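You operate a simulated robot arm through the tools that you are given. There is no shell and no other tool. Be economical: measure what you need, move in short steps, check, and stop when the job is done.

The job below is to be done with a simulated two-armed robot. You get a single attempt, and the scene is never put back.

TASK
Pick up the yellow box file with one hand, pass it to the other hand and put it on the top of the side table.

The check looks at the end state, three seconds after you hand in, the way a careful person would. Anything else that was tipped, shoved, dropped, spilled or broken makes it a failure.

THE ROBOT
Two 7-joint arms with two-finger parallel grippers on one trunk, on a base that drives. Base frame: it is fixed to the floor where the robot stands at the start and does not move with it; the origin is under the middle of the robot, x ahead of it, y to its left, z up; the surface under the hand at the start is at about z = 900. Units: mm, rad, N and s.
The left shoulder is at the start at [124, 171, 1162], the right one opposite. With the tool pointing down near the work surface each hand reaches from about 440 to 920 mm from the robot's upright axis, wherever it stands, measured 20 degrees to its own side. Places, roughly: top of the side table [-2600, -2300, 800]. Payload 4.4 kg a hand.
The TCP of each hand is the grasp point between the finger pads, 23 mm short of the fingertips. In the tool frame z runs along the fingers and y along their closing line. Largest opening 94 mm; finger width 38, thickness 10; the body of the gripper, 54 by 96 mm, starts 39 mm behind the TCP.
Orientation is that of the tool frame in the base frame, as a unit quaternion [x, y, z, w]. With the fingers straight down and closing along the base's y, the tool's x points along the base's -x, its y along +y and its z along -z.

THE INTERFACE
- The arms move only by the tool drive_tool. It takes "left_commands", "right_commands" or both (then of equal length, played together; a hand with none holds still); each is one flat list of numbers, 7 for each row, row after row: the shift along the tool's x, y, z in mm, then the turn, a rotation vector about the tool's x, y, z in rad, then the finger opening in mm, from 0 to 94. In form: [dx, dy, dz, rx, ry, rz, hand, dx, dy, dz, rx, ry, rz, hand, ...]. A call has 1 to 12 rows; each row is the pose to reach, as a shift and turn from the pose commanded when the call began, along the tool's axes at that moment. A row lasts 0.2 s, in which the tool goes at most 50 mm and 0.15 rad; a call with a longer step from one row to the next is refused whole, and so is a gripper value outside its range. A pose out of reach is approached as far as the arm can. The call stops where the force on the tool passes 40 N (or 10 N more than at its start, if that is more) or the arm is blocked; 0.2 s more then pass. Each finger travels about 72 mm/s and halts on what it meets, pressing with about 43 N; the grip force reading is that of the motor and also rises with nothing between the fingers. The clock runs only during rows and for 0.2 s after the last one: add rows that repeat a pose to give the fingers time. The reply holds the time, the measured pose of the TCP, the force on the tool along the base axes, the opening and the grip force, in the units named above and with some noise, with the torque about the TCP (base axes, N m) and any sound that the robot's microphone picked up, and new pictures: "views" is both (left out), scene, wrist or none (wrist: the cameras of the hands that moved).
- Cameras (640 x 400 px; columns grow to the right, rows downward): "scene" is now at [242.7, -6.5, 1313.8]; the picture's right is [-0.08, -1.00, 0.00], its down [-0.47, 0.04, -0.88] and it looks along [0.88, -0.07, -0.47] (base axes); focal length 282 px, centre (320, 200). "left" rides on the left gripper at [86, -16, -74] in its tool frame; the picture's right is [0.18, 0.98, 0.00], its down [-0.58, 0.11, -0.81] and it looks along [-0.79, 0.15, 0.59] (tool axes); focal length 243 px, centre (320, 200). "right" rides on the right gripper at [86, 16, -75] in its tool frame; the picture's right is [-0.18, 0.98, 0.00], its down [-0.58, -0.11, -0.81] and it looks along [-0.79, -0.15, 0.59] (tool axes); focal length 243 px, centre (320, 200). There is no depth. A picture from a camera that has moved, and an enlarged one, comes with that camera's place and axes in the base frame and with its lens.
- slide_trunk(by): slides the trunk up (or, below 0, down) by that many mm; the arms and the scene camera ride with it, the base frame stays. It gives what a move gives, with no picture.
- steer(legs): drives the robot by 1 to 6 legs, each [ahead, left, turn to the left] in mm, mm and rad, along the robot's own axes; the way and the turn of a leg run together, so that a leg with both is an arc; at most 1500 mm and 3.142 rad a leg. The arms and the cameras ride along, it lands a little off, and it stops where it bumps. It gives what a move gives, and a new picture of the scene camera.
- aim_head(pan, tilt): turns the head with the scene camera to pan (to the left, within 1.396 rad either way) and tilt (down, from -0.506 to 1.204), counted from straight ahead of the robot. It gives what a move gives, and a new picture of the scene camera.
- enlarge(camera, box): a new picture of the part [left, top, right, bottom] of that camera's present view, enlarged. The clock stands still meanwhile.
- job_done(): hands the job in; it is judged then, once.

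Go step by step. Nothing tells you exact positions but the pictures and the camera data: compare them with the known pose of the tool, close in by small moves and look again before you grip or let go. The budget is 120 turns and 260 pictures, counting those below and the enlarged ones. Unless the task says otherwise, let go and move clear before handing in, and close with one line.

The tools are called after ">>>" by a JSON object that holds its "name" and its "arguments". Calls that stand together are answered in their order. drive_tool: Moves the arms, as the interface text tells. Its arguments: {"type":"object","properties":{"left_commands":{"type":"array","items":{"type":"number"}},"right_commands":{"type":"array","items":{"type":"number"}},"views":{"type":"string","enum":["both","scene","wrist","none"]}},"required":[]} The other tools are called the same way: slide_trunk (by) slides the trunk up or down; steer (legs) drives the base; aim_head (pan, tilt) turns the head that bears the scene camera; enlarge (camera, box) takes an enlarged picture of a part of a camera's view; job_done () hands the job in.

At the start:

```text
t: 0.0
left_ee_pos: [507.7, 155.6, 1186.7]
left_tcp_rot: [0.0, 1.0, 0.0, 0.0]
left_ft_force: [0.1, -0.1, -0.7]
left_torque: [0.03, -0.01, 0.01]
left_finger_gap: 94.0
left_grasp_force: 0.0
right_ee_pos: [475.1, -232.4, 1186.2]
right_tcp_rot: [0.0, 1.0, -0.001, -0.001]
right_ft_force: [-0.5, 0.0, -0.8]
right_torque: [-0.02, 0.01, 0.01]
right_finger_gap: 93.9
right_grasp_force: 0.1
trunk travel left (down, up): [-175.0, 213.0]
robot x, y, heading: [-1.5, 2.4, -0.003]
head pan, tilt: [-0.084, 0.494]
```

scene: 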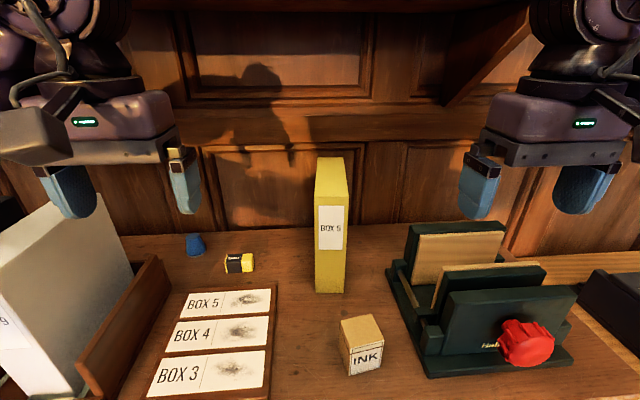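
right: 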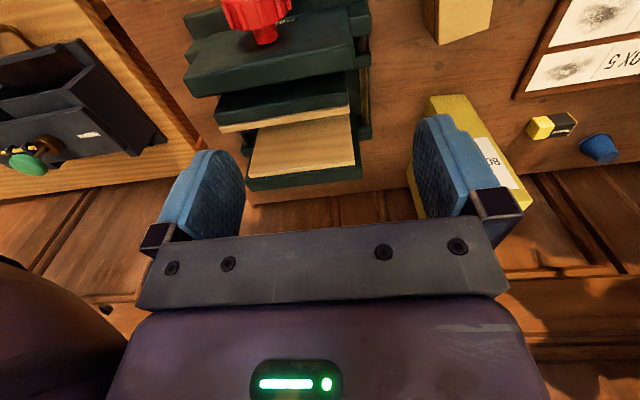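
left: 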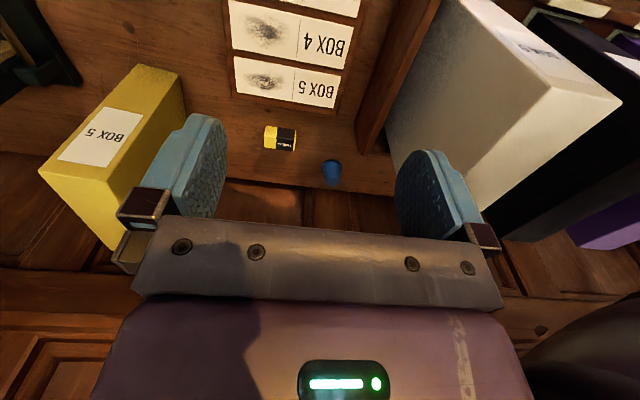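

The yellow box file stands upright near [640..825, -30..-105], about 54 mm thick and 200 mm high. I'll enlarge the view to measure it properly before moving.

>>> {"name": "enlarge", "arguments": {"camera": "scene", "box": [270, 140, 430, 300]}}

>>> {"name": "enlarge", "arguments": {"camera": "left", "box": [0, 40, 320, 300]}}

```text
2.50 times, centred on (350, 220) of scene
camera zoom: at [242.7, -6.5, 1313.8], right [-0.08, -1.0, 0.0], down [-0.47, 0.04, -0.88], along [0.88, -0.07, -0.47], focal length 704 px, centre (245, 150)
```

zoom: 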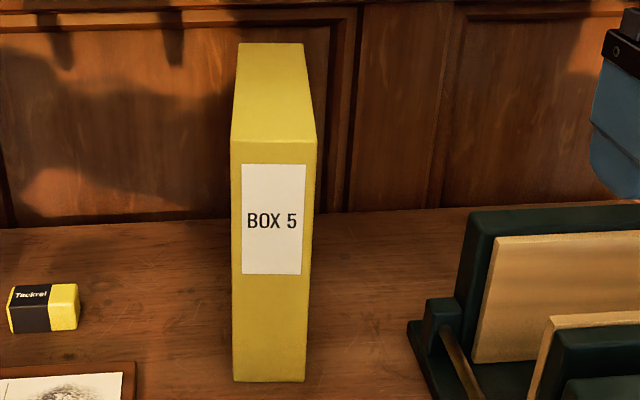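

```text
1.54 times, centred on (160, 170) of left
camera zoom: at [419.3, 139.3, 1261.0], right [-0.18, 0.98, 0.0], down [0.58, 0.11, 0.81], along [0.79, 0.15, -0.59], focal length 373 px, centre (566, 246)
```

zoom: 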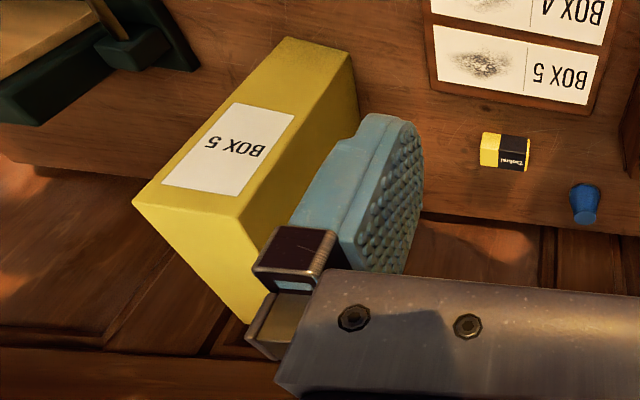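

Front-bottom corners come out near (639,-28) and (633,-84), the height is about 209 and the depth about 186, with a yaw of about -0.10. The right hand goes above the front end of the box, and I check there before lowering.

>>> {"name": "drive_tool", "arguments": {"right_commands": [-32, 29, 0, 0, 0, 0.02, 94, -64, 58, 0, 0, 0, 0.04, 94, -96, 87, 0, 0, 0, 0.06, 94, -128, 116, 0, 0, 0, 0.08, 94, -160, 145, 0, 0, 0, 0.1, 94, -193, 173, 0, 0, 0, 0.103, 94]}}

```text
t: 1.6
left_ee_pos: [487.8, 96.1, 1196.7]
left_tcp_rot: [0.048, 0.999, 0.005, 0.007]
left_ft_force: [-0.4, -0.2, 0.2]
left_torque: [0.02, -0.05, 0.02]
left_finger_gap: 93.9
left_grasp_force: 0.0
right_ee_pos: [603.2, -117.6, 1183.5]
right_tcp_rot: [0.051, 0.998, -0.01, 0.018]
right_ft_force: [-0.5, 0.4, 0.5]
right_torque: [-0.01, 0.02, -0.03]
right_finger_gap: 93.7
right_grasp_force: 0.0
trunk travel left (down, up): [-175.0, 213.0]
robot x, y, heading: [-14.2, -2.1, -0.098]
head pan, tilt: [-0.084, 0.494]
stopped in row 6 (right hand): the arm was blocked; the commanded pose is now the measured one
camera scene: at [207.7, -41.8, 1318.2], right [-0.18, -0.98, -0.01], down [-0.45, 0.09, -0.89], along [0.87, -0.15, -0.46], focal length 282 px, centre (320, 200)
camera right: at [516.6, -90.1, 1255.1], right [0.28, 0.96, -0.01], down [0.54, -0.15, 0.83], along [0.79, -0.24, -0.56], focal length 243 px, centre (320, 200)
```

scene: 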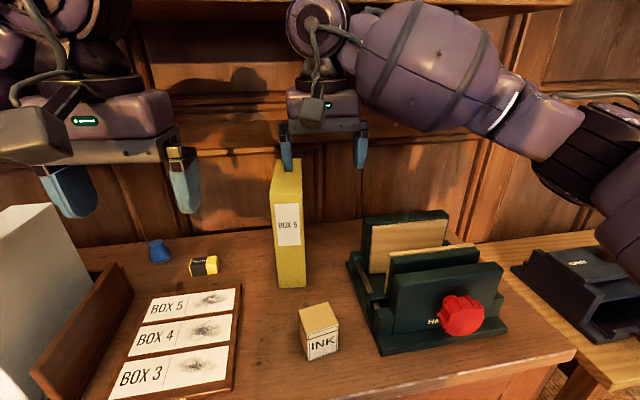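
right: 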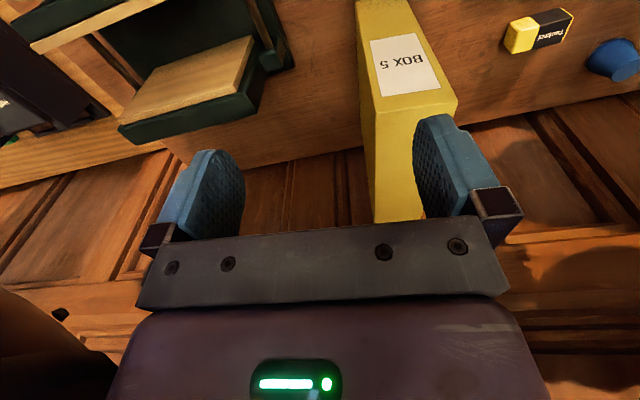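

The wrist bumped the overhead shelf and the base was nudged to heading -0.098, which happens to line up with the box. I back the right hand off and look up to measure the shelf.

>>> {"name": "drive_tool", "arguments": {"right_commands": [40, 0, 0, 0, 0, 0, 94, 80, 0, 0, 0, 0, 0, 94, 120, 0, 0, 0, 0, 0, 94, 160, 0, 0, 0, 0, 0, 94], "views": "none"}}

>>> {"name": "aim_head", "arguments": {"pan": 0, "tilt": 0.1}}

```text
t: 2.6
left_ee_pos: [503.2, 110.1, 1188.6]
left_tcp_rot: [0.043, 0.999, 0.0, 0.001]
left_ft_force: [0.4, 0.6, -0.4]
left_torque: [0.02, 0.0, 0.02]
left_finger_gap: 93.9
left_grasp_force: 0.1
right_ee_pos: [462.6, -87.3, 1173.4]
right_tcp_rot: [0.052, 0.999, -0.013, 0.009]
right_ft_force: [-0.5, 0.4, 1.7]
right_torque: [0.01, -0.06, 0.02]
right_finger_gap: 94.0
right_grasp_force: 0.0
trunk travel left (down, up): [-175.0, 213.0]
robot x, y, heading: [-10.3, -0.7, -0.082]
head pan, tilt: [-0.084, 0.494]
```

```text
t: 3.5
left_ee_pos: [505.7, 111.3, 1186.8]
left_tcp_rot: [0.043, 0.999, 0.0, -0.001]
left_ft_force: [-0.2, 1.0, 0.1]
left_torque: [0.01, 0.0, 0.0]
left_finger_gap: 94.2
left_grasp_force: 0.2
right_ee_pos: [466.1, -87.1, 1171.1]
right_tcp_rot: [0.052, 0.999, -0.013, 0.007]
right_ft_force: [0.4, 0.5, -0.6]
right_torque: [0.0, -0.01, 0.05]
right_finger_gap: 93.8
right_grasp_force: 0.0
trunk travel left (down, up): [-175.0, 213.0]
robot x, y, heading: [-9.4, -3.3, -0.091]
head pan, tilt: [0.0, 0.099]
camera scene: at [230.3, -20.6, 1350.4], right [-0.09, -1.0, 0.0], down [-0.1, 0.01, -0.99], along [0.99, -0.09, -0.1], focal length 282 px, centre (320, 200)
```

scene: 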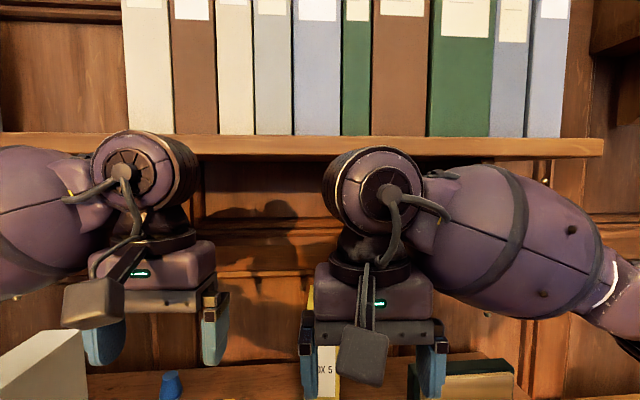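

The shelf underside is at about z = 1376 and the wrist top is about 200 mm above the TCP, so going in low from the front at TCP z = 1080 clears it. I lower the hand, centre it on the box axis, and stop short of the box.

>>> {"name": "drive_tool", "arguments": {"right_commands": [0, 16, 30, -0.01, 0.005, 0, 94, 0, 32, 60, -0.02, 0.01, 0, 94, 0, 49, 91, -0.027, 0.012, 0, 94, -40, 49, 91, -0.027, 0.012, 0, 94, -80, 49, 91, -0.027, 0.012, 0, 94, -110, 49, 91, -0.027, 0.012, 0, 94, -110, 49, 91, -0.027, 0.012, 0, 94], "views": "wrist"}}

>>> {"name": "aim_head", "arguments": {"pan": 0, "tilt": 0.45}}

```text
t: 5.1
left_ee_pos: [506.0, 111.6, 1187.0]
left_tcp_rot: [0.043, 0.999, 0.0, -0.001]
left_ft_force: [-0.1, 0.1, -0.1]
left_torque: [-0.03, -0.03, -0.02]
left_finger_gap: 94.1
left_grasp_force: 0.0
right_ee_pos: [581.2, -51.5, 1080.8]
right_tcp_rot: [0.052, 0.999, 0.0, 0.003]
right_ft_force: [-0.1, -0.6, 0.4]
right_torque: [0.03, 0.01, -0.01]
right_finger_gap: 94.1
right_grasp_force: 0.2
trunk travel left (down, up): [-175.0, 213.0]
robot x, y, heading: [-11.6, 1.6, -0.084]
head pan, tilt: [0.0, 0.099]
camera right: at [497.7, -25.9, 1155.8], right [0.28, 0.96, 0.0], down [0.56, -0.17, 0.81], along [0.78, -0.23, -0.59], focal length 243 px, centre (320, 200)
```

right: 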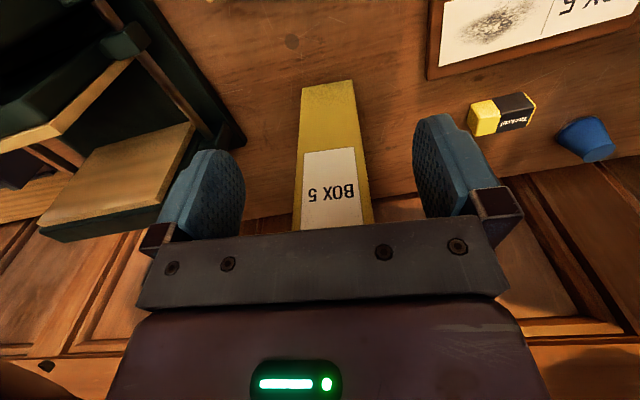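

```text
t: 5.9
left_ee_pos: [506.0, 110.7, 1186.5]
left_tcp_rot: [0.043, 0.999, 0.0, -0.002]
left_ft_force: [-0.6, 0.4, 0.4]
left_torque: [0.03, 0.02, 0.0]
left_finger_gap: 94.3
left_grasp_force: 0.0
right_ee_pos: [580.7, -50.6, 1081.2]
right_tcp_rot: [0.051, 0.999, 0.0, 0.003]
right_ft_force: [1.0, -0.2, -1.1]
right_torque: [0.02, 0.0, 0.0]
right_finger_gap: 94.0
right_grasp_force: 0.0
trunk travel left (down, up): [-175.0, 213.0]
robot x, y, heading: [-18.9, -4.6, -0.085]
head pan, tilt: [0.0, 0.45]
camera scene: at [230.2, -20.5, 1317.9], right [-0.09, -1.0, 0.0], down [-0.43, 0.04, -0.9], along [0.9, -0.08, -0.43], focal length 282 px, centre (320, 200)
```

scene: 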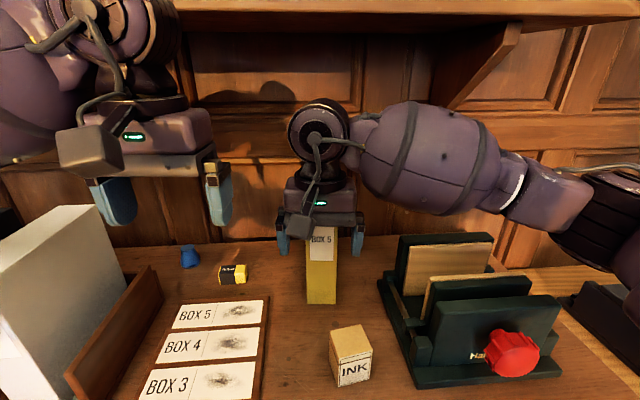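

The box is centred between the fingers. I slide forward along the box axis to x ≈ 685 and then close.

>>> {"name": "drive_tool", "arguments": {"right_commands": [-30, 0, 0, 0, 0, 0, 94, -60, 0, 0, 0, 0, 0, 94, -85, 0, 0, 0, 0, 0, 94, -104, 0, 0, 0, 0, 0, 94, -104, 0, 0, 0, 0, 0, 94]}}

```text
t: 7.1
left_ee_pos: [505.5, 111.1, 1186.0]
left_tcp_rot: [0.043, 0.999, 0.0, 0.0]
left_ft_force: [0.4, 0.0, -0.2]
left_torque: [0.01, 0.01, -0.02]
left_finger_gap: 94.0
left_grasp_force: 0.1
right_ee_pos: [684.8, -62.3, 1082.3]
right_tcp_rot: [0.052, 0.999, 0.002, 0.003]
right_ft_force: [-0.4, 0.0, 0.0]
right_torque: [0.02, 0.01, -0.03]
right_finger_gap: 93.8
right_grasp_force: 0.0
trunk travel left (down, up): [-175.0, 213.0]
robot x, y, heading: [-16.4, -3.2, -0.088]
head pan, tilt: [0.0, 0.45]
camera scene: at [230.1, -20.7, 1317.9], right [-0.09, -1.0, 0.0], down [-0.43, 0.04, -0.9], along [0.9, -0.08, -0.44], focal length 282 px, centre (320, 200)
camera right: at [600.6, -36.7, 1157.0], right [0.28, 0.96, 0.0], down [0.56, -0.17, 0.81], along [0.78, -0.23, -0.59], focal length 243 px, centre (320, 200)
```

scene: 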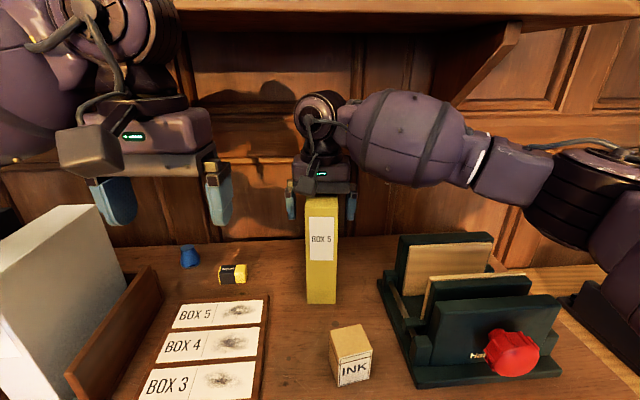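
right: 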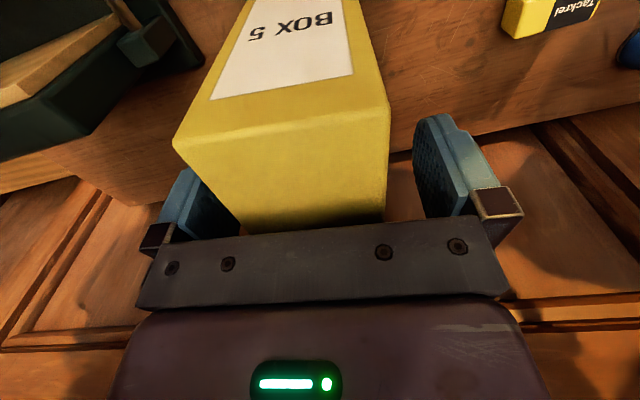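

The box is centred between the pads and the height matches, so I close and then check the grip.

>>> {"name": "drive_tool", "arguments": {"right_commands": [0, 0, 0, 0, 0, 0, 70, 0, 0, 0, 0, 0, 0, 40, 0, 0, 0, 0, 0, 0, 10, 0, 0, 0, 0, 0, 0, 0, 0, 0, 0, 0, 0, 0, 0, 0, 0, 0, 0, 0, 0, 0], "views": "wrist"}}

```text
t: 8.5
left_ee_pos: [505.0, 110.0, 1187.0]
left_tcp_rot: [0.042, 0.999, 0.0, -0.001]
left_ft_force: [0.0, -0.5, 0.8]
left_torque: [0.02, -0.03, -0.02]
left_finger_gap: 94.2
left_grasp_force: 0.1
right_ee_pos: [685.5, -62.9, 1082.7]
right_tcp_rot: [0.052, 0.999, 0.002, 0.003]
right_ft_force: [0.5, -2.8, -0.8]
right_torque: [-0.39, -0.17, -0.15]
right_finger_gap: 54.8
right_grasp_force: 43.3
trunk travel left (down, up): [-175.0, 213.0]
robot x, y, heading: [-9.8, -0.2, -0.084]
head pan, tilt: [0.0, 0.45]
camera right: at [600.6, -37.0, 1156.9], right [0.28, 0.96, 0.0], down [0.56, -0.17, 0.81], along [0.78, -0.23, -0.59], focal length 243 px, centre (320, 200)
```

right: 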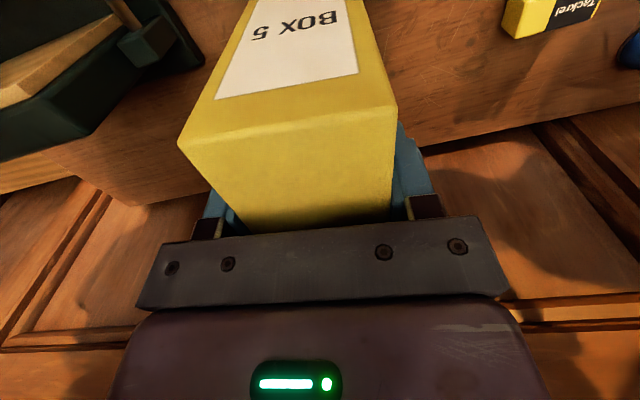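

The grip is firm at 54.8 mm. I lift 30 mm and check weight and slip.

>>> {"name": "drive_tool", "arguments": {"right_commands": [0, 0, -10, 0, 0, 0, 0, 0, 0, -20, 0, 0, 0, 0, 0, 0, -30, 0, 0, 0, 0, 0, 0, -30, 0, 0, 0, 0]}}

```text
t: 9.5
left_ee_pos: [505.6, 110.4, 1186.5]
left_tcp_rot: [0.043, 0.999, 0.0, -0.001]
left_ft_force: [-0.6, -0.1, -0.1]
left_torque: [-0.01, 0.0, -0.01]
left_finger_gap: 93.9
left_grasp_force: 0.0
right_ee_pos: [685.2, -63.8, 1112.1]
right_tcp_rot: [0.051, 0.999, 0.001, 0.002]
right_ft_force: [-0.1, 0.6, -7.4]
right_torque: [0.02, 0.23, 0.0]
right_finger_gap: 54.7
right_grasp_force: 43.0
trunk travel left (down, up): [-175.0, 213.0]
robot x, y, heading: [-14.5, -0.5, -0.086]
head pan, tilt: [0.0, 0.45]
camera scene: at [231.0, -20.7, 1317.6], right [-0.09, -1.0, 0.0], down [-0.43, 0.04, -0.9], along [0.9, -0.08, -0.44], focal length 282 px, centre (320, 200)
camera right: at [601.5, -36.9, 1186.3], right [0.28, 0.96, 0.0], down [0.56, -0.17, 0.81], along [0.78, -0.23, -0.59], focal length 243 px, centre (320, 200)
```

scene: 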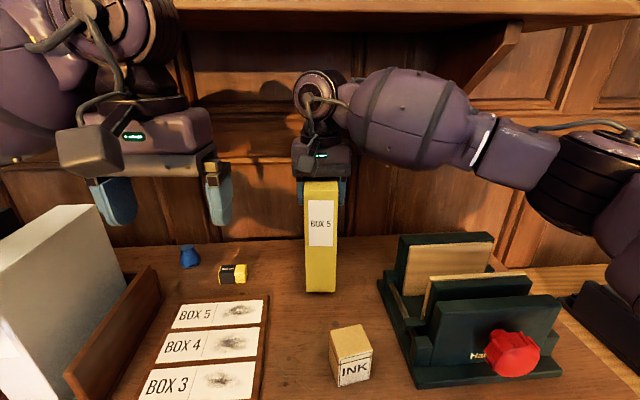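
right: 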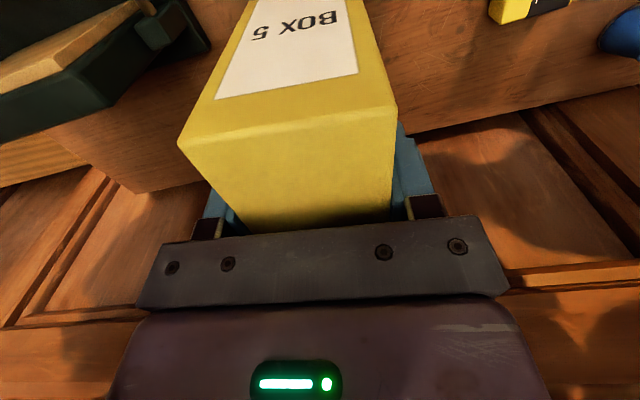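

It weighs about 0.75 kg and there is no slip. I lift a bit more, draw back, and lift further once clear of the shelf, passing above the ink box.

>>> {"name": "drive_tool", "arguments": {"right_commands": [0, 0, -20, 0, 0, 0, 0, 0, 0, -38, 0, 0, 0, 0, 40, 0, -40, 0, 0, 0, 0, 75, 0, -43, 0, 0, 0, 0, 90, 0, -60, 0, 0, 0, 0, 115, 0, -85, 0, 0, 0, 0, 150, 0, -115, 0, 0, 0, 0, 180, 0, -145, 0, 0, 0, 0, 180, 0, -145, 0, 0, 0, 0], "views": "scene"}}

```text
t: 11.5
left_ee_pos: [506.1, 111.6, 1186.0]
left_tcp_rot: [0.043, 0.999, 0.0, -0.001]
left_ft_force: [-0.5, 0.2, 0.3]
left_torque: [0.01, 0.02, 0.0]
left_finger_gap: 93.8
left_grasp_force: 0.0
right_ee_pos: [504.8, -45.1, 1256.0]
right_tcp_rot: [0.051, 0.999, 0.001, 0.002]
right_ft_force: [0.1, 0.4, -7.3]
right_torque: [0.0, 0.27, 0.0]
right_finger_gap: 54.8
right_grasp_force: 43.5
trunk travel left (down, up): [-175.0, 213.0]
robot x, y, heading: [-13.7, -2.8, -0.082]
head pan, tilt: [0.0, 0.45]
camera scene: at [231.7, -20.8, 1317.3], right [-0.09, -1.0, 0.0], down [-0.43, 0.04, -0.9], along [0.9, -0.08, -0.44], focal length 282 px, centre (320, 200)
```

scene: 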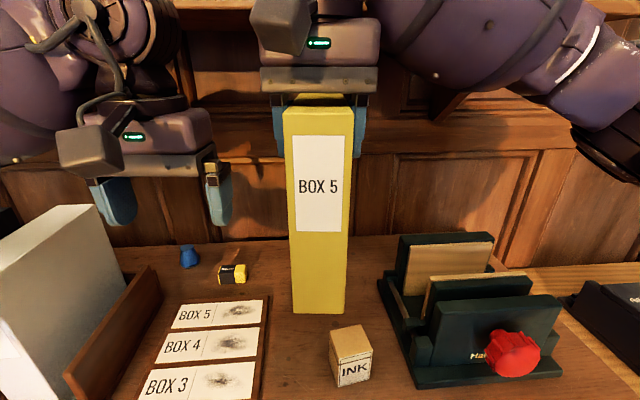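

The box is clear of the desk items. I look to both sides before backing away.

>>> {"name": "aim_head", "arguments": {"pan": -1.39, "tilt": 0.35}}

>>> {"name": "aim_head", "arguments": {"pan": 1.39, "tilt": 0.35}}

```text
t: 13.0
left_ee_pos: [504.8, 110.9, 1187.2]
left_tcp_rot: [0.043, 0.999, 0.0, 0.0]
left_ft_force: [-0.3, 1.2, 0.1]
left_torque: [-0.02, -0.03, -0.01]
left_finger_gap: 94.0
left_grasp_force: 0.0
right_ee_pos: [505.8, -45.0, 1256.9]
right_tcp_rot: [0.051, 0.999, 0.0, 0.003]
right_ft_force: [0.0, 0.3, -6.5]
right_torque: [0.02, 0.26, 0.0]
right_finger_gap: 54.8
right_grasp_force: 43.1
trunk travel left (down, up): [-175.0, 213.0]
robot x, y, heading: [-12.6, 0.1, -0.088]
head pan, tilt: [-1.389, 0.351]
camera scene: at [148.2, -105.4, 1326.9], right [-1.0, -0.1, 0.0], down [-0.03, 0.34, -0.94], along [0.09, -0.93, -0.34], focal length 282 px, centre (320, 200)
```

scene: 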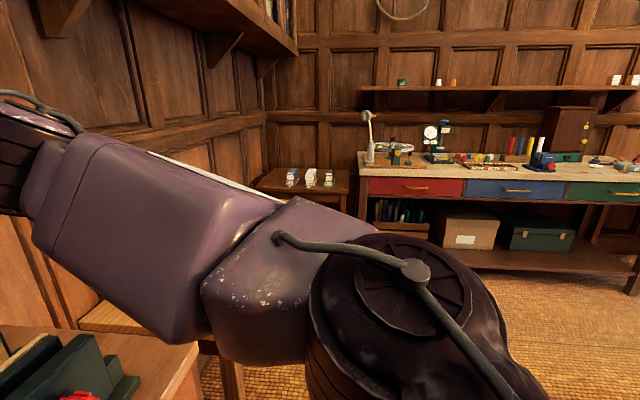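

```text
t: 15.5
left_ee_pos: [506.3, 110.0, 1185.9]
left_tcp_rot: [0.043, 0.999, 0.0, -0.001]
left_ft_force: [0.5, -0.1, -0.1]
left_torque: [0.01, -0.02, -0.01]
left_finger_gap: 93.9
left_grasp_force: 0.1
right_ee_pos: [504.5, -44.3, 1255.6]
right_tcp_rot: [0.051, 0.999, 0.001, 0.002]
right_ft_force: [-0.6, -0.3, -6.8]
right_torque: [0.03, 0.28, 0.02]
right_finger_gap: 54.7
right_grasp_force: 43.1
trunk travel left (down, up): [-175.0, 213.0]
robot x, y, heading: [-11.4, 5.7, -0.083]
head pan, tilt: [1.389, 0.351]
camera scene: at [163.7, 77.1, 1326.9], right [0.96, -0.26, 0.0], down [-0.09, -0.33, -0.94], along [0.25, 0.91, -0.34], focal length 282 px, centre (320, 200)
```

scene: 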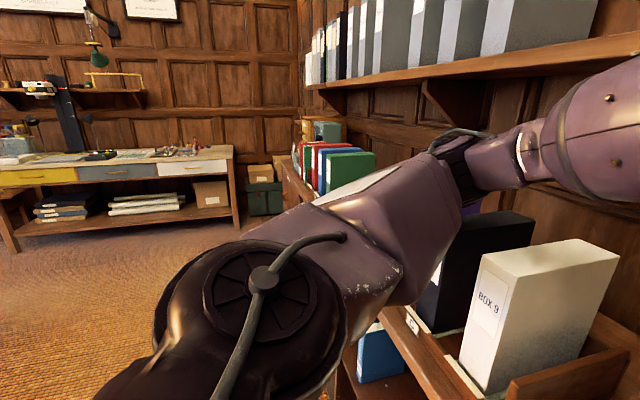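

The floor behind looks open. I back off 500 mm and keep the head looking right, then plan the handover.

>>> {"name": "steer", "arguments": {"legs": [[-500, 0, 0]]}}

>>> {"name": "aim_head", "arguments": {"pan": 0, "tilt": 0.45}}

```text
t: 18.4
left_ee_pos: [11.4, 154.0, 1187.3]
left_tcp_rot: [0.044, 0.999, 0.0, -0.001]
left_ft_force: [-0.3, 0.4, 0.1]
left_torque: [-0.01, -0.03, 0.01]
left_finger_gap: 93.9
left_grasp_force: 0.1
right_ee_pos: [9.4, -3.1, 1255.3]
right_tcp_rot: [0.052, 0.999, 0.0, 0.002]
right_ft_force: [0.0, 0.5, -7.2]
right_torque: [0.05, 0.25, 0.05]
right_finger_gap: 55.1
right_grasp_force: 42.5
trunk travel left (down, up): [-175.0, 213.0]
robot x, y, heading: [-506.3, 41.7, -0.089]
head pan, tilt: [1.389, 0.351]
camera scene: at [-331.5, 119.6, 1326.9], right [0.96, -0.27, 0.0], down [-0.09, -0.33, -0.94], along [0.25, 0.91, -0.34], focal length 282 px, centre (320, 200)
```

scene: 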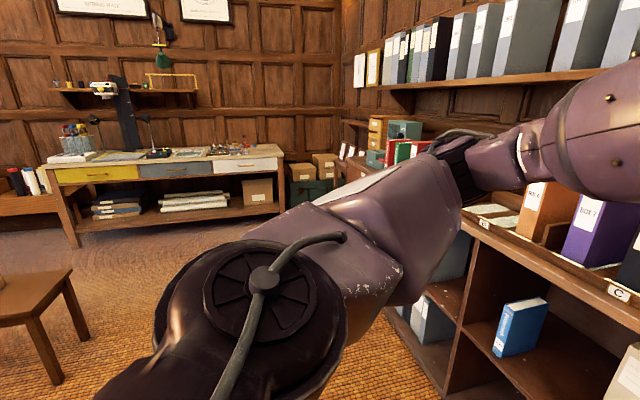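

```text
t: 19.9
left_ee_pos: [10.4, 153.3, 1186.5]
left_tcp_rot: [0.044, 0.999, 0.0, -0.001]
left_ft_force: [-0.7, 0.7, 0.2]
left_torque: [-0.01, 0.03, 0.04]
left_finger_gap: 93.9
left_grasp_force: 0.1
right_ee_pos: [10.1, -3.5, 1256.6]
right_tcp_rot: [0.053, 0.999, 0.001, 0.002]
right_ft_force: [0.8, -0.4, -6.1]
right_torque: [0.03, 0.27, -0.01]
right_finger_gap: 55.0
right_grasp_force: 42.6
trunk travel left (down, up): [-175.0, 213.0]
robot x, y, heading: [-508.8, 44.7, -0.083]
head pan, tilt: [0.0, 0.45]
camera scene: at [-264.5, 21.9, 1317.7], right [-0.09, -1.0, 0.0], down [-0.43, 0.04, -0.9], along [0.9, -0.08, -0.44], focal length 282 px, centre (320, 200)
```

scene: 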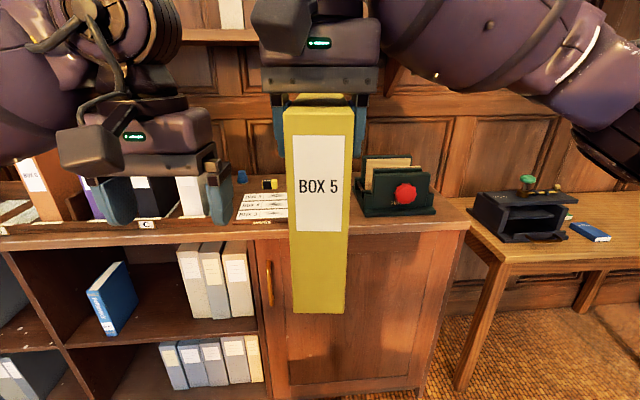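

The way is clear here. I turn the right hand so the box lies crosswise with its back end to the left. Meanwhile I lift the left hand aside and yaw it to match.

>>> {"name": "drive_tool", "arguments": {"right_commands": [0, -12, 20, 0, 0, -0.11, 0, 0, -24, 40, 0, 0, -0.24, 0, 0, -36, 60, 0, 0, -0.37, 0, 0, -46, 80, 0, 0, -0.5, 0, 0, -46, 80, 0, 0, -0.63, 0, 0, -46, 80, 0, 0, -0.76, 0, 0, -46, 80, 0, 0, -0.89, 0, 0, -46, 80, 0, 0, -1.02, 0, 0, -46, 80, 0, 0, -1.15, 0, 0, -46, 80, 0, 0, -1.29, 0, 0, -46, 80, 0, 0, -1.43, 0, 0, -46, 80, 0, 0, -1.57, 0], "left_commands": [0, 20, -28, 0, 0, 0.11, 94, 0, 40, -56, 0, 0, 0.24, 94, 0, 60, -84, 0, 0, 0.37, 94, 0, 80, -84, 0, 0, 0.5, 94, 0, 80, -84, 0, 0, 0.63, 94, 0, 80, -84, 0, 0, 0.76, 94, 0, 80, -84, 0, 0, 0.89, 94, 0, 80, -84, 0, 0, 1.02, 94, 0, 80, -84, 0, 0, 1.15, 94, 0, 80, -84, 0, 0, 1.29, 94, 0, 80, -84, 0, 0, 1.43, 94, 0, 80, -84, 0, 0, 1.57, 94]}}

```text
t: 22.5
left_ee_pos: [-68.5, 167.1, 1251.9]
left_tcp_rot: [0.736, 0.677, 0.0, 0.0]
left_ft_force: [-1.0, 0.2, 0.9]
left_torque: [-0.04, 0.02, 0.0]
left_finger_gap: 94.2
left_grasp_force: 0.1
left hand out of reach, approached as far as the arm can: row 9, 10, 11, 12
right_ee_pos: [-7.7, -43.0, 1176.9]
right_tcp_rot: [-0.668, 0.744, -0.001, 0.002]
right_ft_force: [0.0, 0.8, -6.8]
right_torque: [-0.29, 0.01, 0.0]
right_finger_gap: 55.0
right_grasp_force: 43.1
right hand out of reach, approached as far as the arm can: row 12
trunk travel left (down, up): [-175.0, 213.0]
robot x, y, heading: [-507.2, 38.9, -0.082]
head pan, tilt: [0.0, 0.45]
camera scene: at [-265.1, 21.7, 1317.9], right [-0.09, -1.0, 0.0], down [-0.43, 0.04, -0.9], along [0.9, -0.08, -0.44], focal length 282 px, centre (320, 200)
camera right: at [-32.5, -126.5, 1250.7], right [-0.96, 0.29, 0.0], down [0.17, 0.57, 0.81], along [0.23, 0.77, -0.59], focal length 243 px, centre (320, 200)
camera left: at [-78.2, 253.5, 1325.1], right [0.99, 0.1, 0.0], down [0.06, -0.59, 0.81], along [0.08, -0.8, -0.59], focal length 243 px, centre (320, 200)
```

scene: 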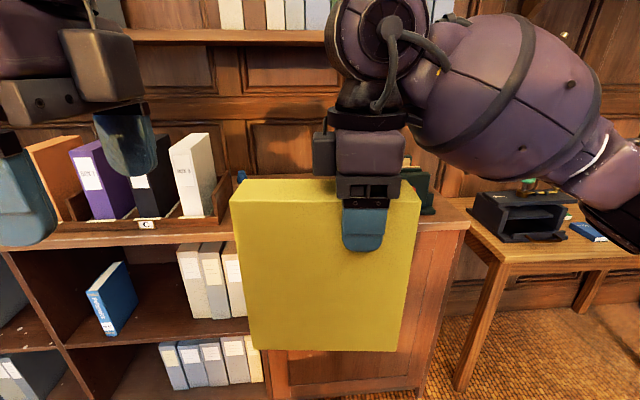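
right: 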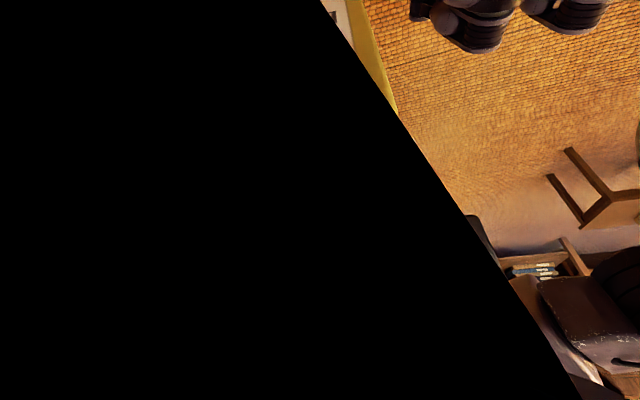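
left: 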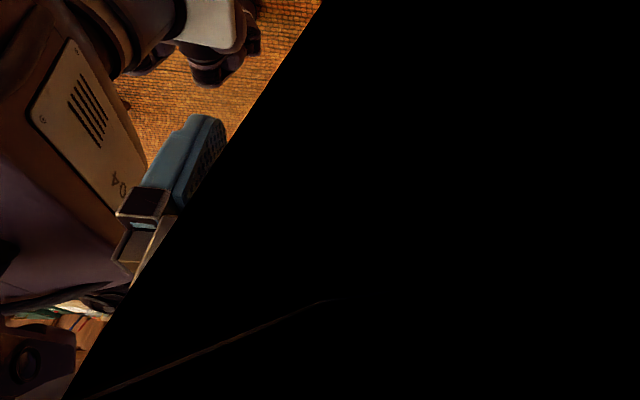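

The right hand now holds the box crosswise, with its top at about z = 1204. To keep the wrists apart, the left hand will come in tilted outward by 0.4 rad, so I first move it level with the box's plane and check that it can reach.

>>> {"name": "drive_tool", "arguments": {"left_commands": [0, 20, -5, 0, -0.1, 0, 94, 0, 40, -10, 0, -0.2, 0, 94, 0, 60, -15, 0, -0.3, 0, 94, -20, 81, -20, 0, -0.4, 0, 94, -50, 81, -20, 0, -0.4, 0, 94, -50, 81, -20, 0, -0.4, 0, 94]}}

```text
t: 23.9
left_ee_pos: [-15.2, 101.3, 1272.4]
left_tcp_rot: [0.721, 0.664, -0.148, 0.134]
left_ft_force: [0.2, 0.2, -0.1]
left_torque: [0.01, 0.0, 0.0]
left_finger_gap: 93.9
left_grasp_force: 0.0
left hand out of reach, approached as far as the arm can: row 1, 2, 3, 4, 5, 6
right_ee_pos: [-7.3, -42.2, 1176.7]
right_tcp_rot: [-0.668, 0.744, -0.001, 0.002]
right_ft_force: [-0.1, 0.6, -8.0]
right_torque: [-0.25, 0.04, -0.01]
right_finger_gap: 54.9
right_grasp_force: 43.2
trunk travel left (down, up): [-175.0, 213.0]
robot x, y, heading: [-510.3, 42.9, -0.083]
head pan, tilt: [0.0, 0.45]
camera scene: at [-264.6, 22.2, 1317.8], right [-0.09, -1.0, 0.0], down [-0.43, 0.04, -0.9], along [0.9, -0.08, -0.44], focal length 282 px, centre (320, 200)
camera left: at [-23.0, 211.3, 1306.9], right [0.99, 0.09, -0.07], down [0.09, -0.23, 0.97], along [0.07, -0.97, -0.24], focal length 243 px, centre (320, 200)
```

scene: 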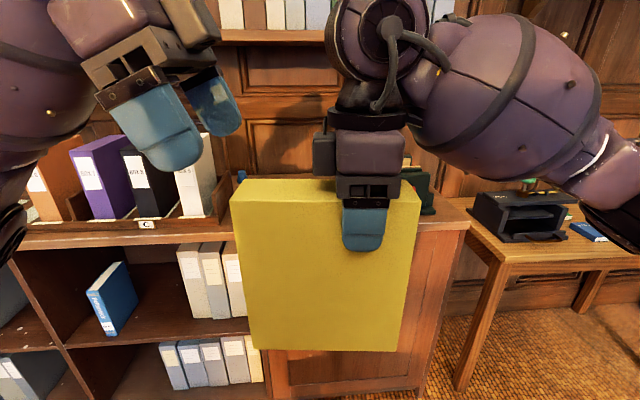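
left: 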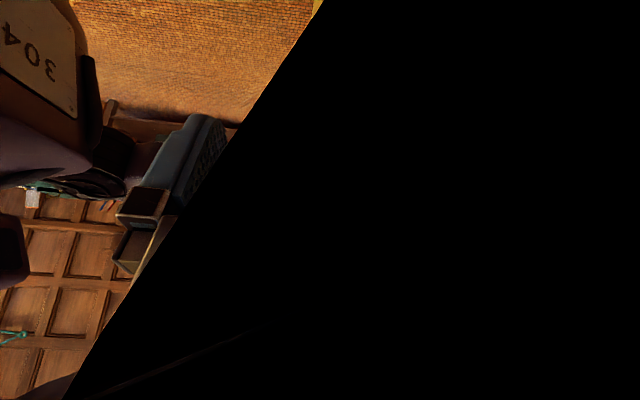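

The left hand is 20 mm short at that depth, so I bring the box back 40 mm to it. I put the left hand on its insertion line, 90 mm above the grip point.

>>> {"name": "drive_tool", "arguments": {"right_commands": [0, 20, 0, 0, 0, 0, 0, 0, 40, 0, 0, 0, 0, 0, 0, 40, 0, 0, 0, 0, 0, 0, 40, 0, 0, 0, 0, 0], "left_commands": [2, -18, 6, 0, 0, 0, 94, 2, -18, 6, 0, 0, 0, 94, 2, -18, 6, 0, 0, 0, 94, 2, -18, 6, 0, 0, 0, 94], "views": "scene"}}

```text
t: 24.9
left_ee_pos: [-33.7, 103.1, 1266.6]
left_tcp_rot: [0.722, 0.663, -0.147, 0.134]
left_ft_force: [-0.5, -1.0, -0.1]
left_torque: [0.0, 0.02, 0.02]
left_finger_gap: 93.6
left_grasp_force: 0.0
right_ee_pos: [-47.3, -39.6, 1174.8]
right_tcp_rot: [-0.669, 0.743, 0.0, 0.002]
right_ft_force: [0.3, 0.4, -7.4]
right_torque: [-0.24, 0.01, 0.01]
right_finger_gap: 54.8
right_grasp_force: 43.1
trunk travel left (down, up): [-175.0, 213.0]
robot x, y, heading: [-511.2, 45.5, -0.091]
head pan, tilt: [0.0, 0.45]
camera scene: at [-264.6, 21.8, 1317.7], right [-0.09, -1.0, 0.0], down [-0.43, 0.04, -0.9], along [0.9, -0.08, -0.44], focal length 282 px, centre (320, 200)
```

scene: 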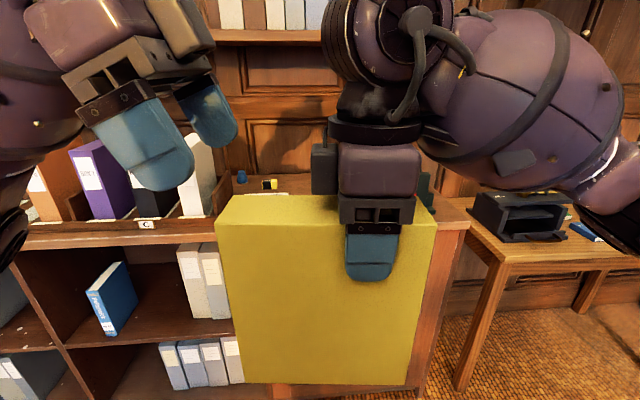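

The left hand is on the insertion line, and the box's back end sits at about y ≈ 90. I insert along the tool axis to the grip point without closing yet.

>>> {"name": "drive_tool", "arguments": {"left_commands": [-1, 0, 25, 0, 0, 0, 94, -2, 0, 50, 0, 0, 0, 94, -3, 0, 72, 0, 0, 0, 94, -4, 0, 86, 0, 0, 0, 94, -4, 0, 96, 0, 0, 0, 94, -4, 0, 96, 0, 0, 0, 94], "views": "scene"}}

```text
t: 26.3
left_ee_pos: [-36.3, 60.9, 1179.5]
left_tcp_rot: [0.722, 0.662, -0.147, 0.135]
left_ft_force: [0.2, 0.5, 0.1]
left_torque: [-0.03, -0.01, 0.02]
left_finger_gap: 94.0
left_grasp_force: 0.1
right_ee_pos: [-46.7, -39.9, 1174.3]
right_tcp_rot: [-0.669, 0.743, -0.002, 0.002]
right_ft_force: [-0.6, -0.2, -7.0]
right_torque: [-0.25, 0.06, 0.0]
right_finger_gap: 54.7
right_grasp_force: 43.0
trunk travel left (down, up): [-175.0, 213.0]
robot x, y, heading: [-508.1, 42.9, -0.085]
head pan, tilt: [0.0, 0.45]
camera scene: at [-264.7, 21.8, 1317.8], right [-0.09, -1.0, 0.0], down [-0.43, 0.04, -0.9], along [0.9, -0.08, -0.44], focal length 282 px, centre (320, 200)
```

scene: 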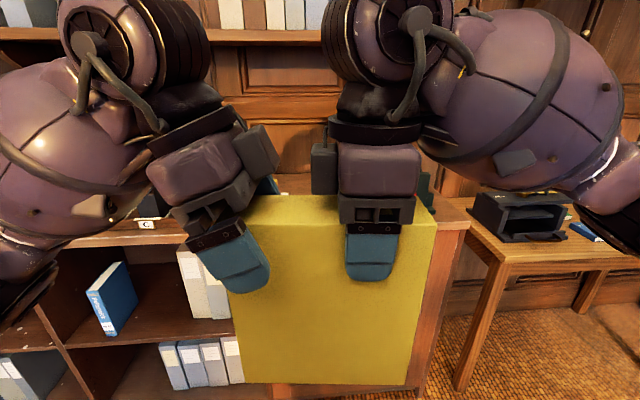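

The left fingers straddle the back end with no contact. I close the left hand while the right keeps holding.

>>> {"name": "drive_tool", "arguments": {"left_commands": [0, 0, 0, 0, 0, 0, 70, 0, 0, 0, 0, 0, 0, 40, 0, 0, 0, 0, 0, 0, 10, 0, 0, 0, 0, 0, 0, 0, 0, 0, 0, 0, 0, 0, 0, 0, 0, 0, 0, 0, 0, 0], "views": "scene"}}

```text
t: 27.7
left_ee_pos: [-36.2, 61.4, 1178.3]
left_tcp_rot: [0.723, 0.662, -0.147, 0.133]
left_ft_force: [-7.8, 1.5, 0.2]
left_torque: [-0.13, -0.08, -1.05]
left_finger_gap: 55.6
left_grasp_force: 42.9
right_ee_pos: [-47.6, -38.8, 1175.0]
right_tcp_rot: [-0.669, 0.744, -0.001, 0.003]
right_ft_force: [8.3, -1.4, -6.9]
right_torque: [0.0, 0.21, 0.21]
right_finger_gap: 55.0
right_grasp_force: 42.9
trunk travel left (down, up): [-175.0, 213.0]
robot x, y, heading: [-510.7, 42.8, -0.087]
head pan, tilt: [0.0, 0.45]
camera scene: at [-264.6, 21.8, 1317.7], right [-0.09, -1.0, 0.0], down [-0.43, 0.04, -0.9], along [0.9, -0.08, -0.44], focal length 282 px, centre (320, 200)
```

scene: 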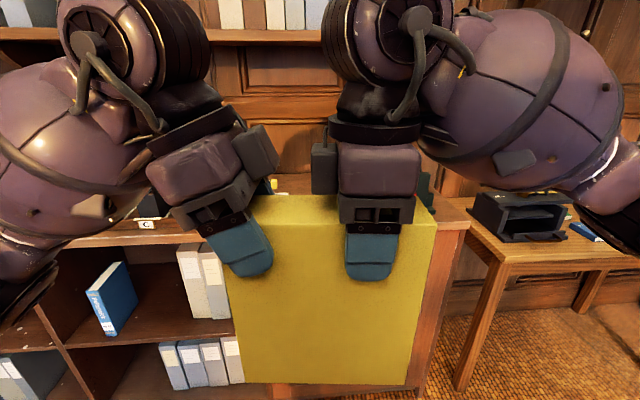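

Both hands hold the box. I open the right hand and raise it straight up, clear.

>>> {"name": "drive_tool", "arguments": {"right_commands": [0, 0, 0, 0, 0, 0, 70, 0, 0, 0, 0, 0, 0, 94, 0, 0, 0, 0, 0, 0, 94, 0, 0, -25, 0, 0, 0, 94, 0, 0, -60, 0, 0, 0, 94, 10, 0, -100, 0, 0, 0, 94, 40, 0, -110, 0, 0, 0, 94, 70, 0, -110, 0, 0, 0, 94], "views": "scene"}}

```text
t: 29.5
left_ee_pos: [-36.9, 60.7, 1179.1]
left_tcp_rot: [0.722, 0.663, -0.146, 0.134]
left_ft_force: [0.3, -0.1, 0.4]
left_torque: [0.47, -0.05, -0.01]
left_finger_gap: 54.7
left_grasp_force: 43.2
right_ee_pos: [-61.1, -106.5, 1284.3]
right_tcp_rot: [-0.668, 0.744, -0.002, 0.003]
right_ft_force: [0.2, -1.1, -0.1]
right_torque: [0.02, -0.05, -0.02]
right_finger_gap: 93.9
right_grasp_force: 0.0
right hand out of reach, approached as far as the arm can: row 8
trunk travel left (down, up): [-175.0, 213.0]
robot x, y, heading: [-505.1, 43.6, -0.086]
head pan, tilt: [0.0, 0.45]
camera scene: at [-264.9, 21.4, 1317.8], right [-0.09, -1.0, 0.0], down [-0.43, 0.04, -0.9], along [0.9, -0.08, -0.44], focal length 282 px, centre (320, 200)
```

scene: 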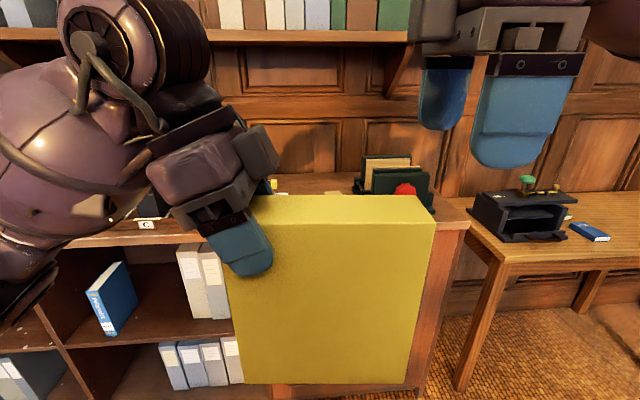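

The left hand holds the box alone. I turn the right hand back to neutral, off to the right, then look around for the side table.

>>> {"name": "drive_tool", "arguments": {"right_commands": [10, 0, 0, 0, 0, 0.14, 94, 20, 0, 0, 0, 0, 0.28, 94, 40, 0, 0, 0, 0, 0.42, 94, 60, 0, 0, 0, 0, 0.56, 94, 80, 0, 0, 0, 0, 0.7, 94, 100, 0, 0, 0, 0, 0.84, 94, 120, 0, 0, 0, 0, 0.98, 94, 140, 0, 0, 0, 0, 1.12, 94, 160, 0, 0, 0, 0, 1.26, 94, 170, 0, 0, 0, 0, 1.4, 94, 170, 0, 0, 0, 0, 1.5, 94], "views": "none"}}

>>> {"name": "aim_head", "arguments": {"pan": -1.39, "tilt": 0.35}}

```text
t: 31.9
left_ee_pos: [-37.0, 61.5, 1179.3]
left_tcp_rot: [0.722, 0.663, -0.147, 0.134]
left_ft_force: [0.1, -0.1, -0.6]
left_torque: [0.49, -0.06, 0.02]
left_finger_gap: 54.9
left_grasp_force: 43.2
right_ee_pos: [-76.7, -273.5, 1284.4]
right_tcp_rot: [0.019, 1.0, 0.001, 0.001]
right_ft_force: [-0.9, 0.1, -0.7]
right_torque: [0.02, -0.01, -0.01]
right_finger_gap: 93.7
right_grasp_force: 0.1
trunk travel left (down, up): [-175.0, 213.0]
robot x, y, heading: [-505.1, 41.8, -0.082]
head pan, tilt: [0.0, 0.45]
```

```text
t: 33.5
left_ee_pos: [-37.0, 60.7, 1179.7]
left_tcp_rot: [0.722, 0.663, -0.147, 0.134]
left_ft_force: [0.3, -0.3, -0.4]
left_torque: [0.49, -0.05, -0.02]
left_finger_gap: 54.9
left_grasp_force: 43.5
right_ee_pos: [-77.2, -273.9, 1282.5]
right_tcp_rot: [0.017, 1.0, 0.0, 0.003]
right_ft_force: [-0.2, -0.2, -0.3]
right_torque: [0.0, 0.02, 0.0]
right_finger_gap: 94.0
right_grasp_force: 0.1
trunk travel left (down, up): [-175.0, 213.0]
robot x, y, heading: [-506.5, 41.8, -0.087]
head pan, tilt: [-1.389, 0.351]
camera scene: at [-347.3, -62.9, 1326.9], right [-1.0, -0.09, 0.0], down [-0.03, 0.34, -0.94], along [0.09, -0.93, -0.34], focal length 282 px, centre (320, 200)
```

scene: 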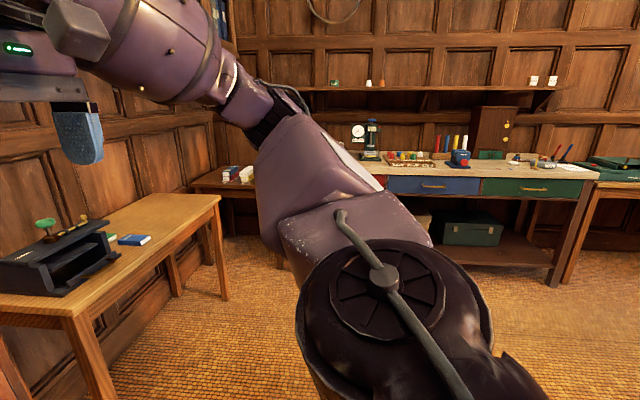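

The floor to the right is open. I turn right by 1.6 rad to face the room and look for the side table.

>>> {"name": "steer", "arguments": {"legs": [[0, 0, -1.6]]}}

>>> {"name": "aim_head", "arguments": {"pan": -0.7, "tilt": 0.35}}

```text
t: 37.8
left_ee_pos: [-512.3, -429.6, 1179.5]
left_tcp_rot: [0.978, -0.067, -0.198, -0.015]
left_ft_force: [-0.9, 0.7, 0.5]
left_torque: [-0.08, -0.49, 0.0]
left_finger_gap: 55.1
left_grasp_force: 42.8
right_ee_pos: [-845.3, -372.1, 1283.4]
right_tcp_rot: [0.736, 0.677, -0.001, 0.002]
right_ft_force: [-0.7, -0.2, 0.4]
right_torque: [0.0, -0.01, -0.02]
right_finger_gap: 94.3
right_grasp_force: 0.1
trunk travel left (down, up): [-175.0, 213.0]
robot x, y, heading: [-510.4, 39.6, -1.707]
head pan, tilt: [-1.389, 0.351]
camera scene: at [-622.9, -112.6, 1326.9], right [-0.04, 1.0, 0.0], down [0.34, 0.02, -0.94], along [-0.94, -0.04, -0.34], focal length 282 px, centre (320, 200)
```

scene: 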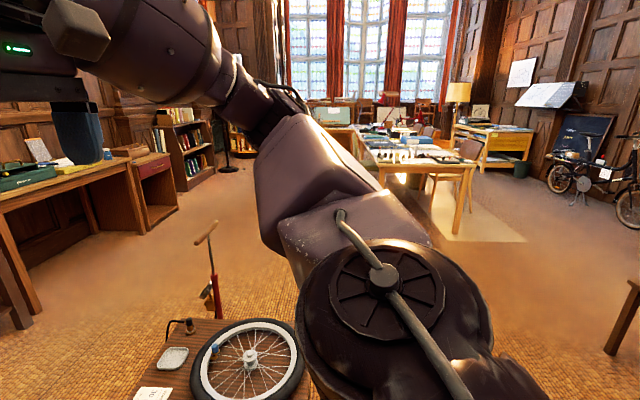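

```text
t: 38.9
left_ee_pos: [-513.1, -429.1, 1179.1]
left_tcp_rot: [0.978, -0.067, -0.198, -0.015]
left_ft_force: [-0.1, 0.4, 0.4]
left_torque: [-0.03, -0.47, 0.0]
left_finger_gap: 55.1
left_grasp_force: 42.8
right_ee_pos: [-845.3, -372.3, 1283.9]
right_tcp_rot: [0.736, 0.677, -0.001, 0.002]
right_ft_force: [-0.7, -1.0, -0.6]
right_torque: [0.04, -0.01, -0.03]
right_finger_gap: 94.0
right_grasp_force: 0.1
trunk travel left (down, up): [-175.0, 213.0]
robot x, y, heading: [-507.2, 42.3, -1.705]
head pan, tilt: [-0.7, 0.351]
camera scene: at [-598.9, -170.8, 1326.9], right [-0.67, 0.74, 0.0], down [0.26, 0.23, -0.94], along [-0.7, -0.63, -0.34], focal length 282 px, centre (320, 200)
```

scene: 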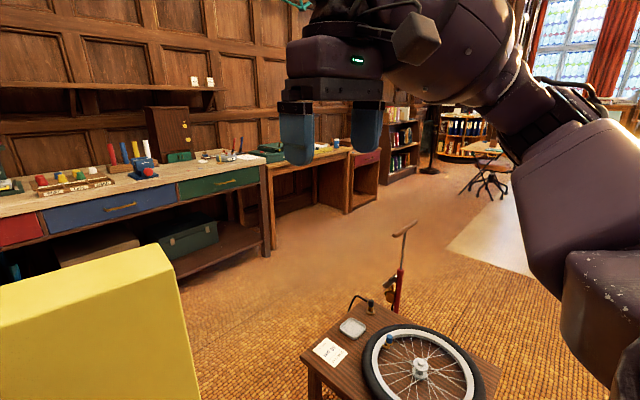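

A low table with a bicycle wheel stands around x -1050..-1530, y -190..-700, with a pump beyond it. The side table must be beyond the workbench, so I drive along -y first and then strafe right.

>>> {"name": "steer", "arguments": {"legs": [[0, 0, 0.136], [1150, 0, 0]]}}

>>> {"name": "aim_head", "arguments": {"pan": -1.2, "tilt": 0.4}}

```text
t: 45.3
left_ee_pos: [-456.1, -1575.7, 1178.7]
left_tcp_rot: [0.98, -0.002, -0.199, -0.002]
left_ft_force: [0.2, 0.6, -0.8]
left_torque: [-0.03, -0.46, -0.01]
left_finger_gap: 55.1
left_grasp_force: 42.9
right_ee_pos: [-794.0, -1562.0, 1283.2]
right_tcp_rot: [0.691, 0.723, -0.001, 0.002]
right_ft_force: [0.5, -0.1, -0.1]
right_torque: [0.01, 0.01, 0.0]
right_finger_gap: 94.0
right_grasp_force: 0.0
trunk travel left (down, up): [-175.0, 213.0]
robot x, y, heading: [-514.2, -1106.7, -1.581]
head pan, tilt: [-0.7, 0.351]
camera scene: at [-575.2, -1329.7, 1326.9], right [-0.76, 0.65, 0.0], down [0.22, 0.26, -0.94], along [-0.61, -0.71, -0.34], focal length 282 px, centre (320, 200)
```

scene: 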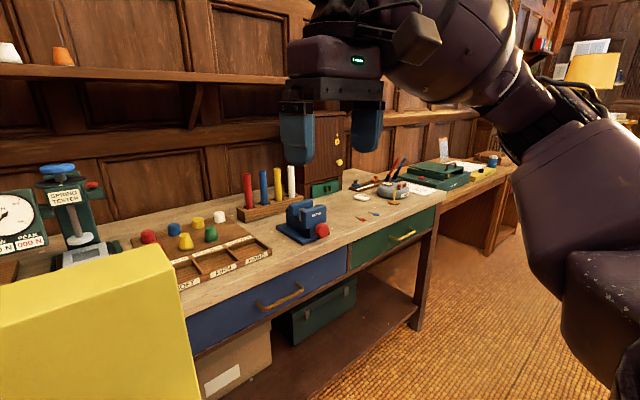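

```text
t: 46.2
left_ee_pos: [-455.7, -1576.8, 1178.1]
left_tcp_rot: [0.98, -0.003, -0.198, -0.002]
left_ft_force: [-0.4, 0.1, 0.2]
left_torque: [0.03, -0.46, -0.06]
left_finger_gap: 55.1
left_grasp_force: 43.1
right_ee_pos: [-793.6, -1561.2, 1283.3]
right_tcp_rot: [0.691, 0.723, -0.001, 0.003]
right_ft_force: [0.3, 0.6, -0.7]
right_torque: [0.02, -0.01, -0.05]
right_finger_gap: 94.1
right_grasp_force: 0.1
trunk travel left (down, up): [-175.0, 213.0]
robot x, y, heading: [-512.5, -1105.0, -1.574]
head pan, tilt: [-1.201, 0.4]
camera scene: at [-601.3, -1291.7, 1322.4], right [-0.36, 0.93, 0.0], down [0.36, 0.14, -0.92], along [-0.86, -0.33, -0.39], focal length 282 px, centre (320, 200)
```

scene: 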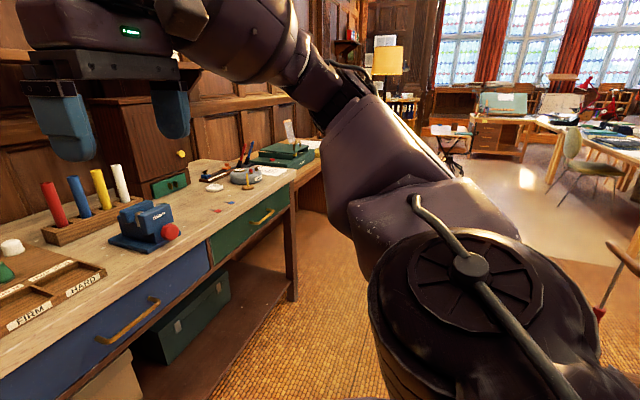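

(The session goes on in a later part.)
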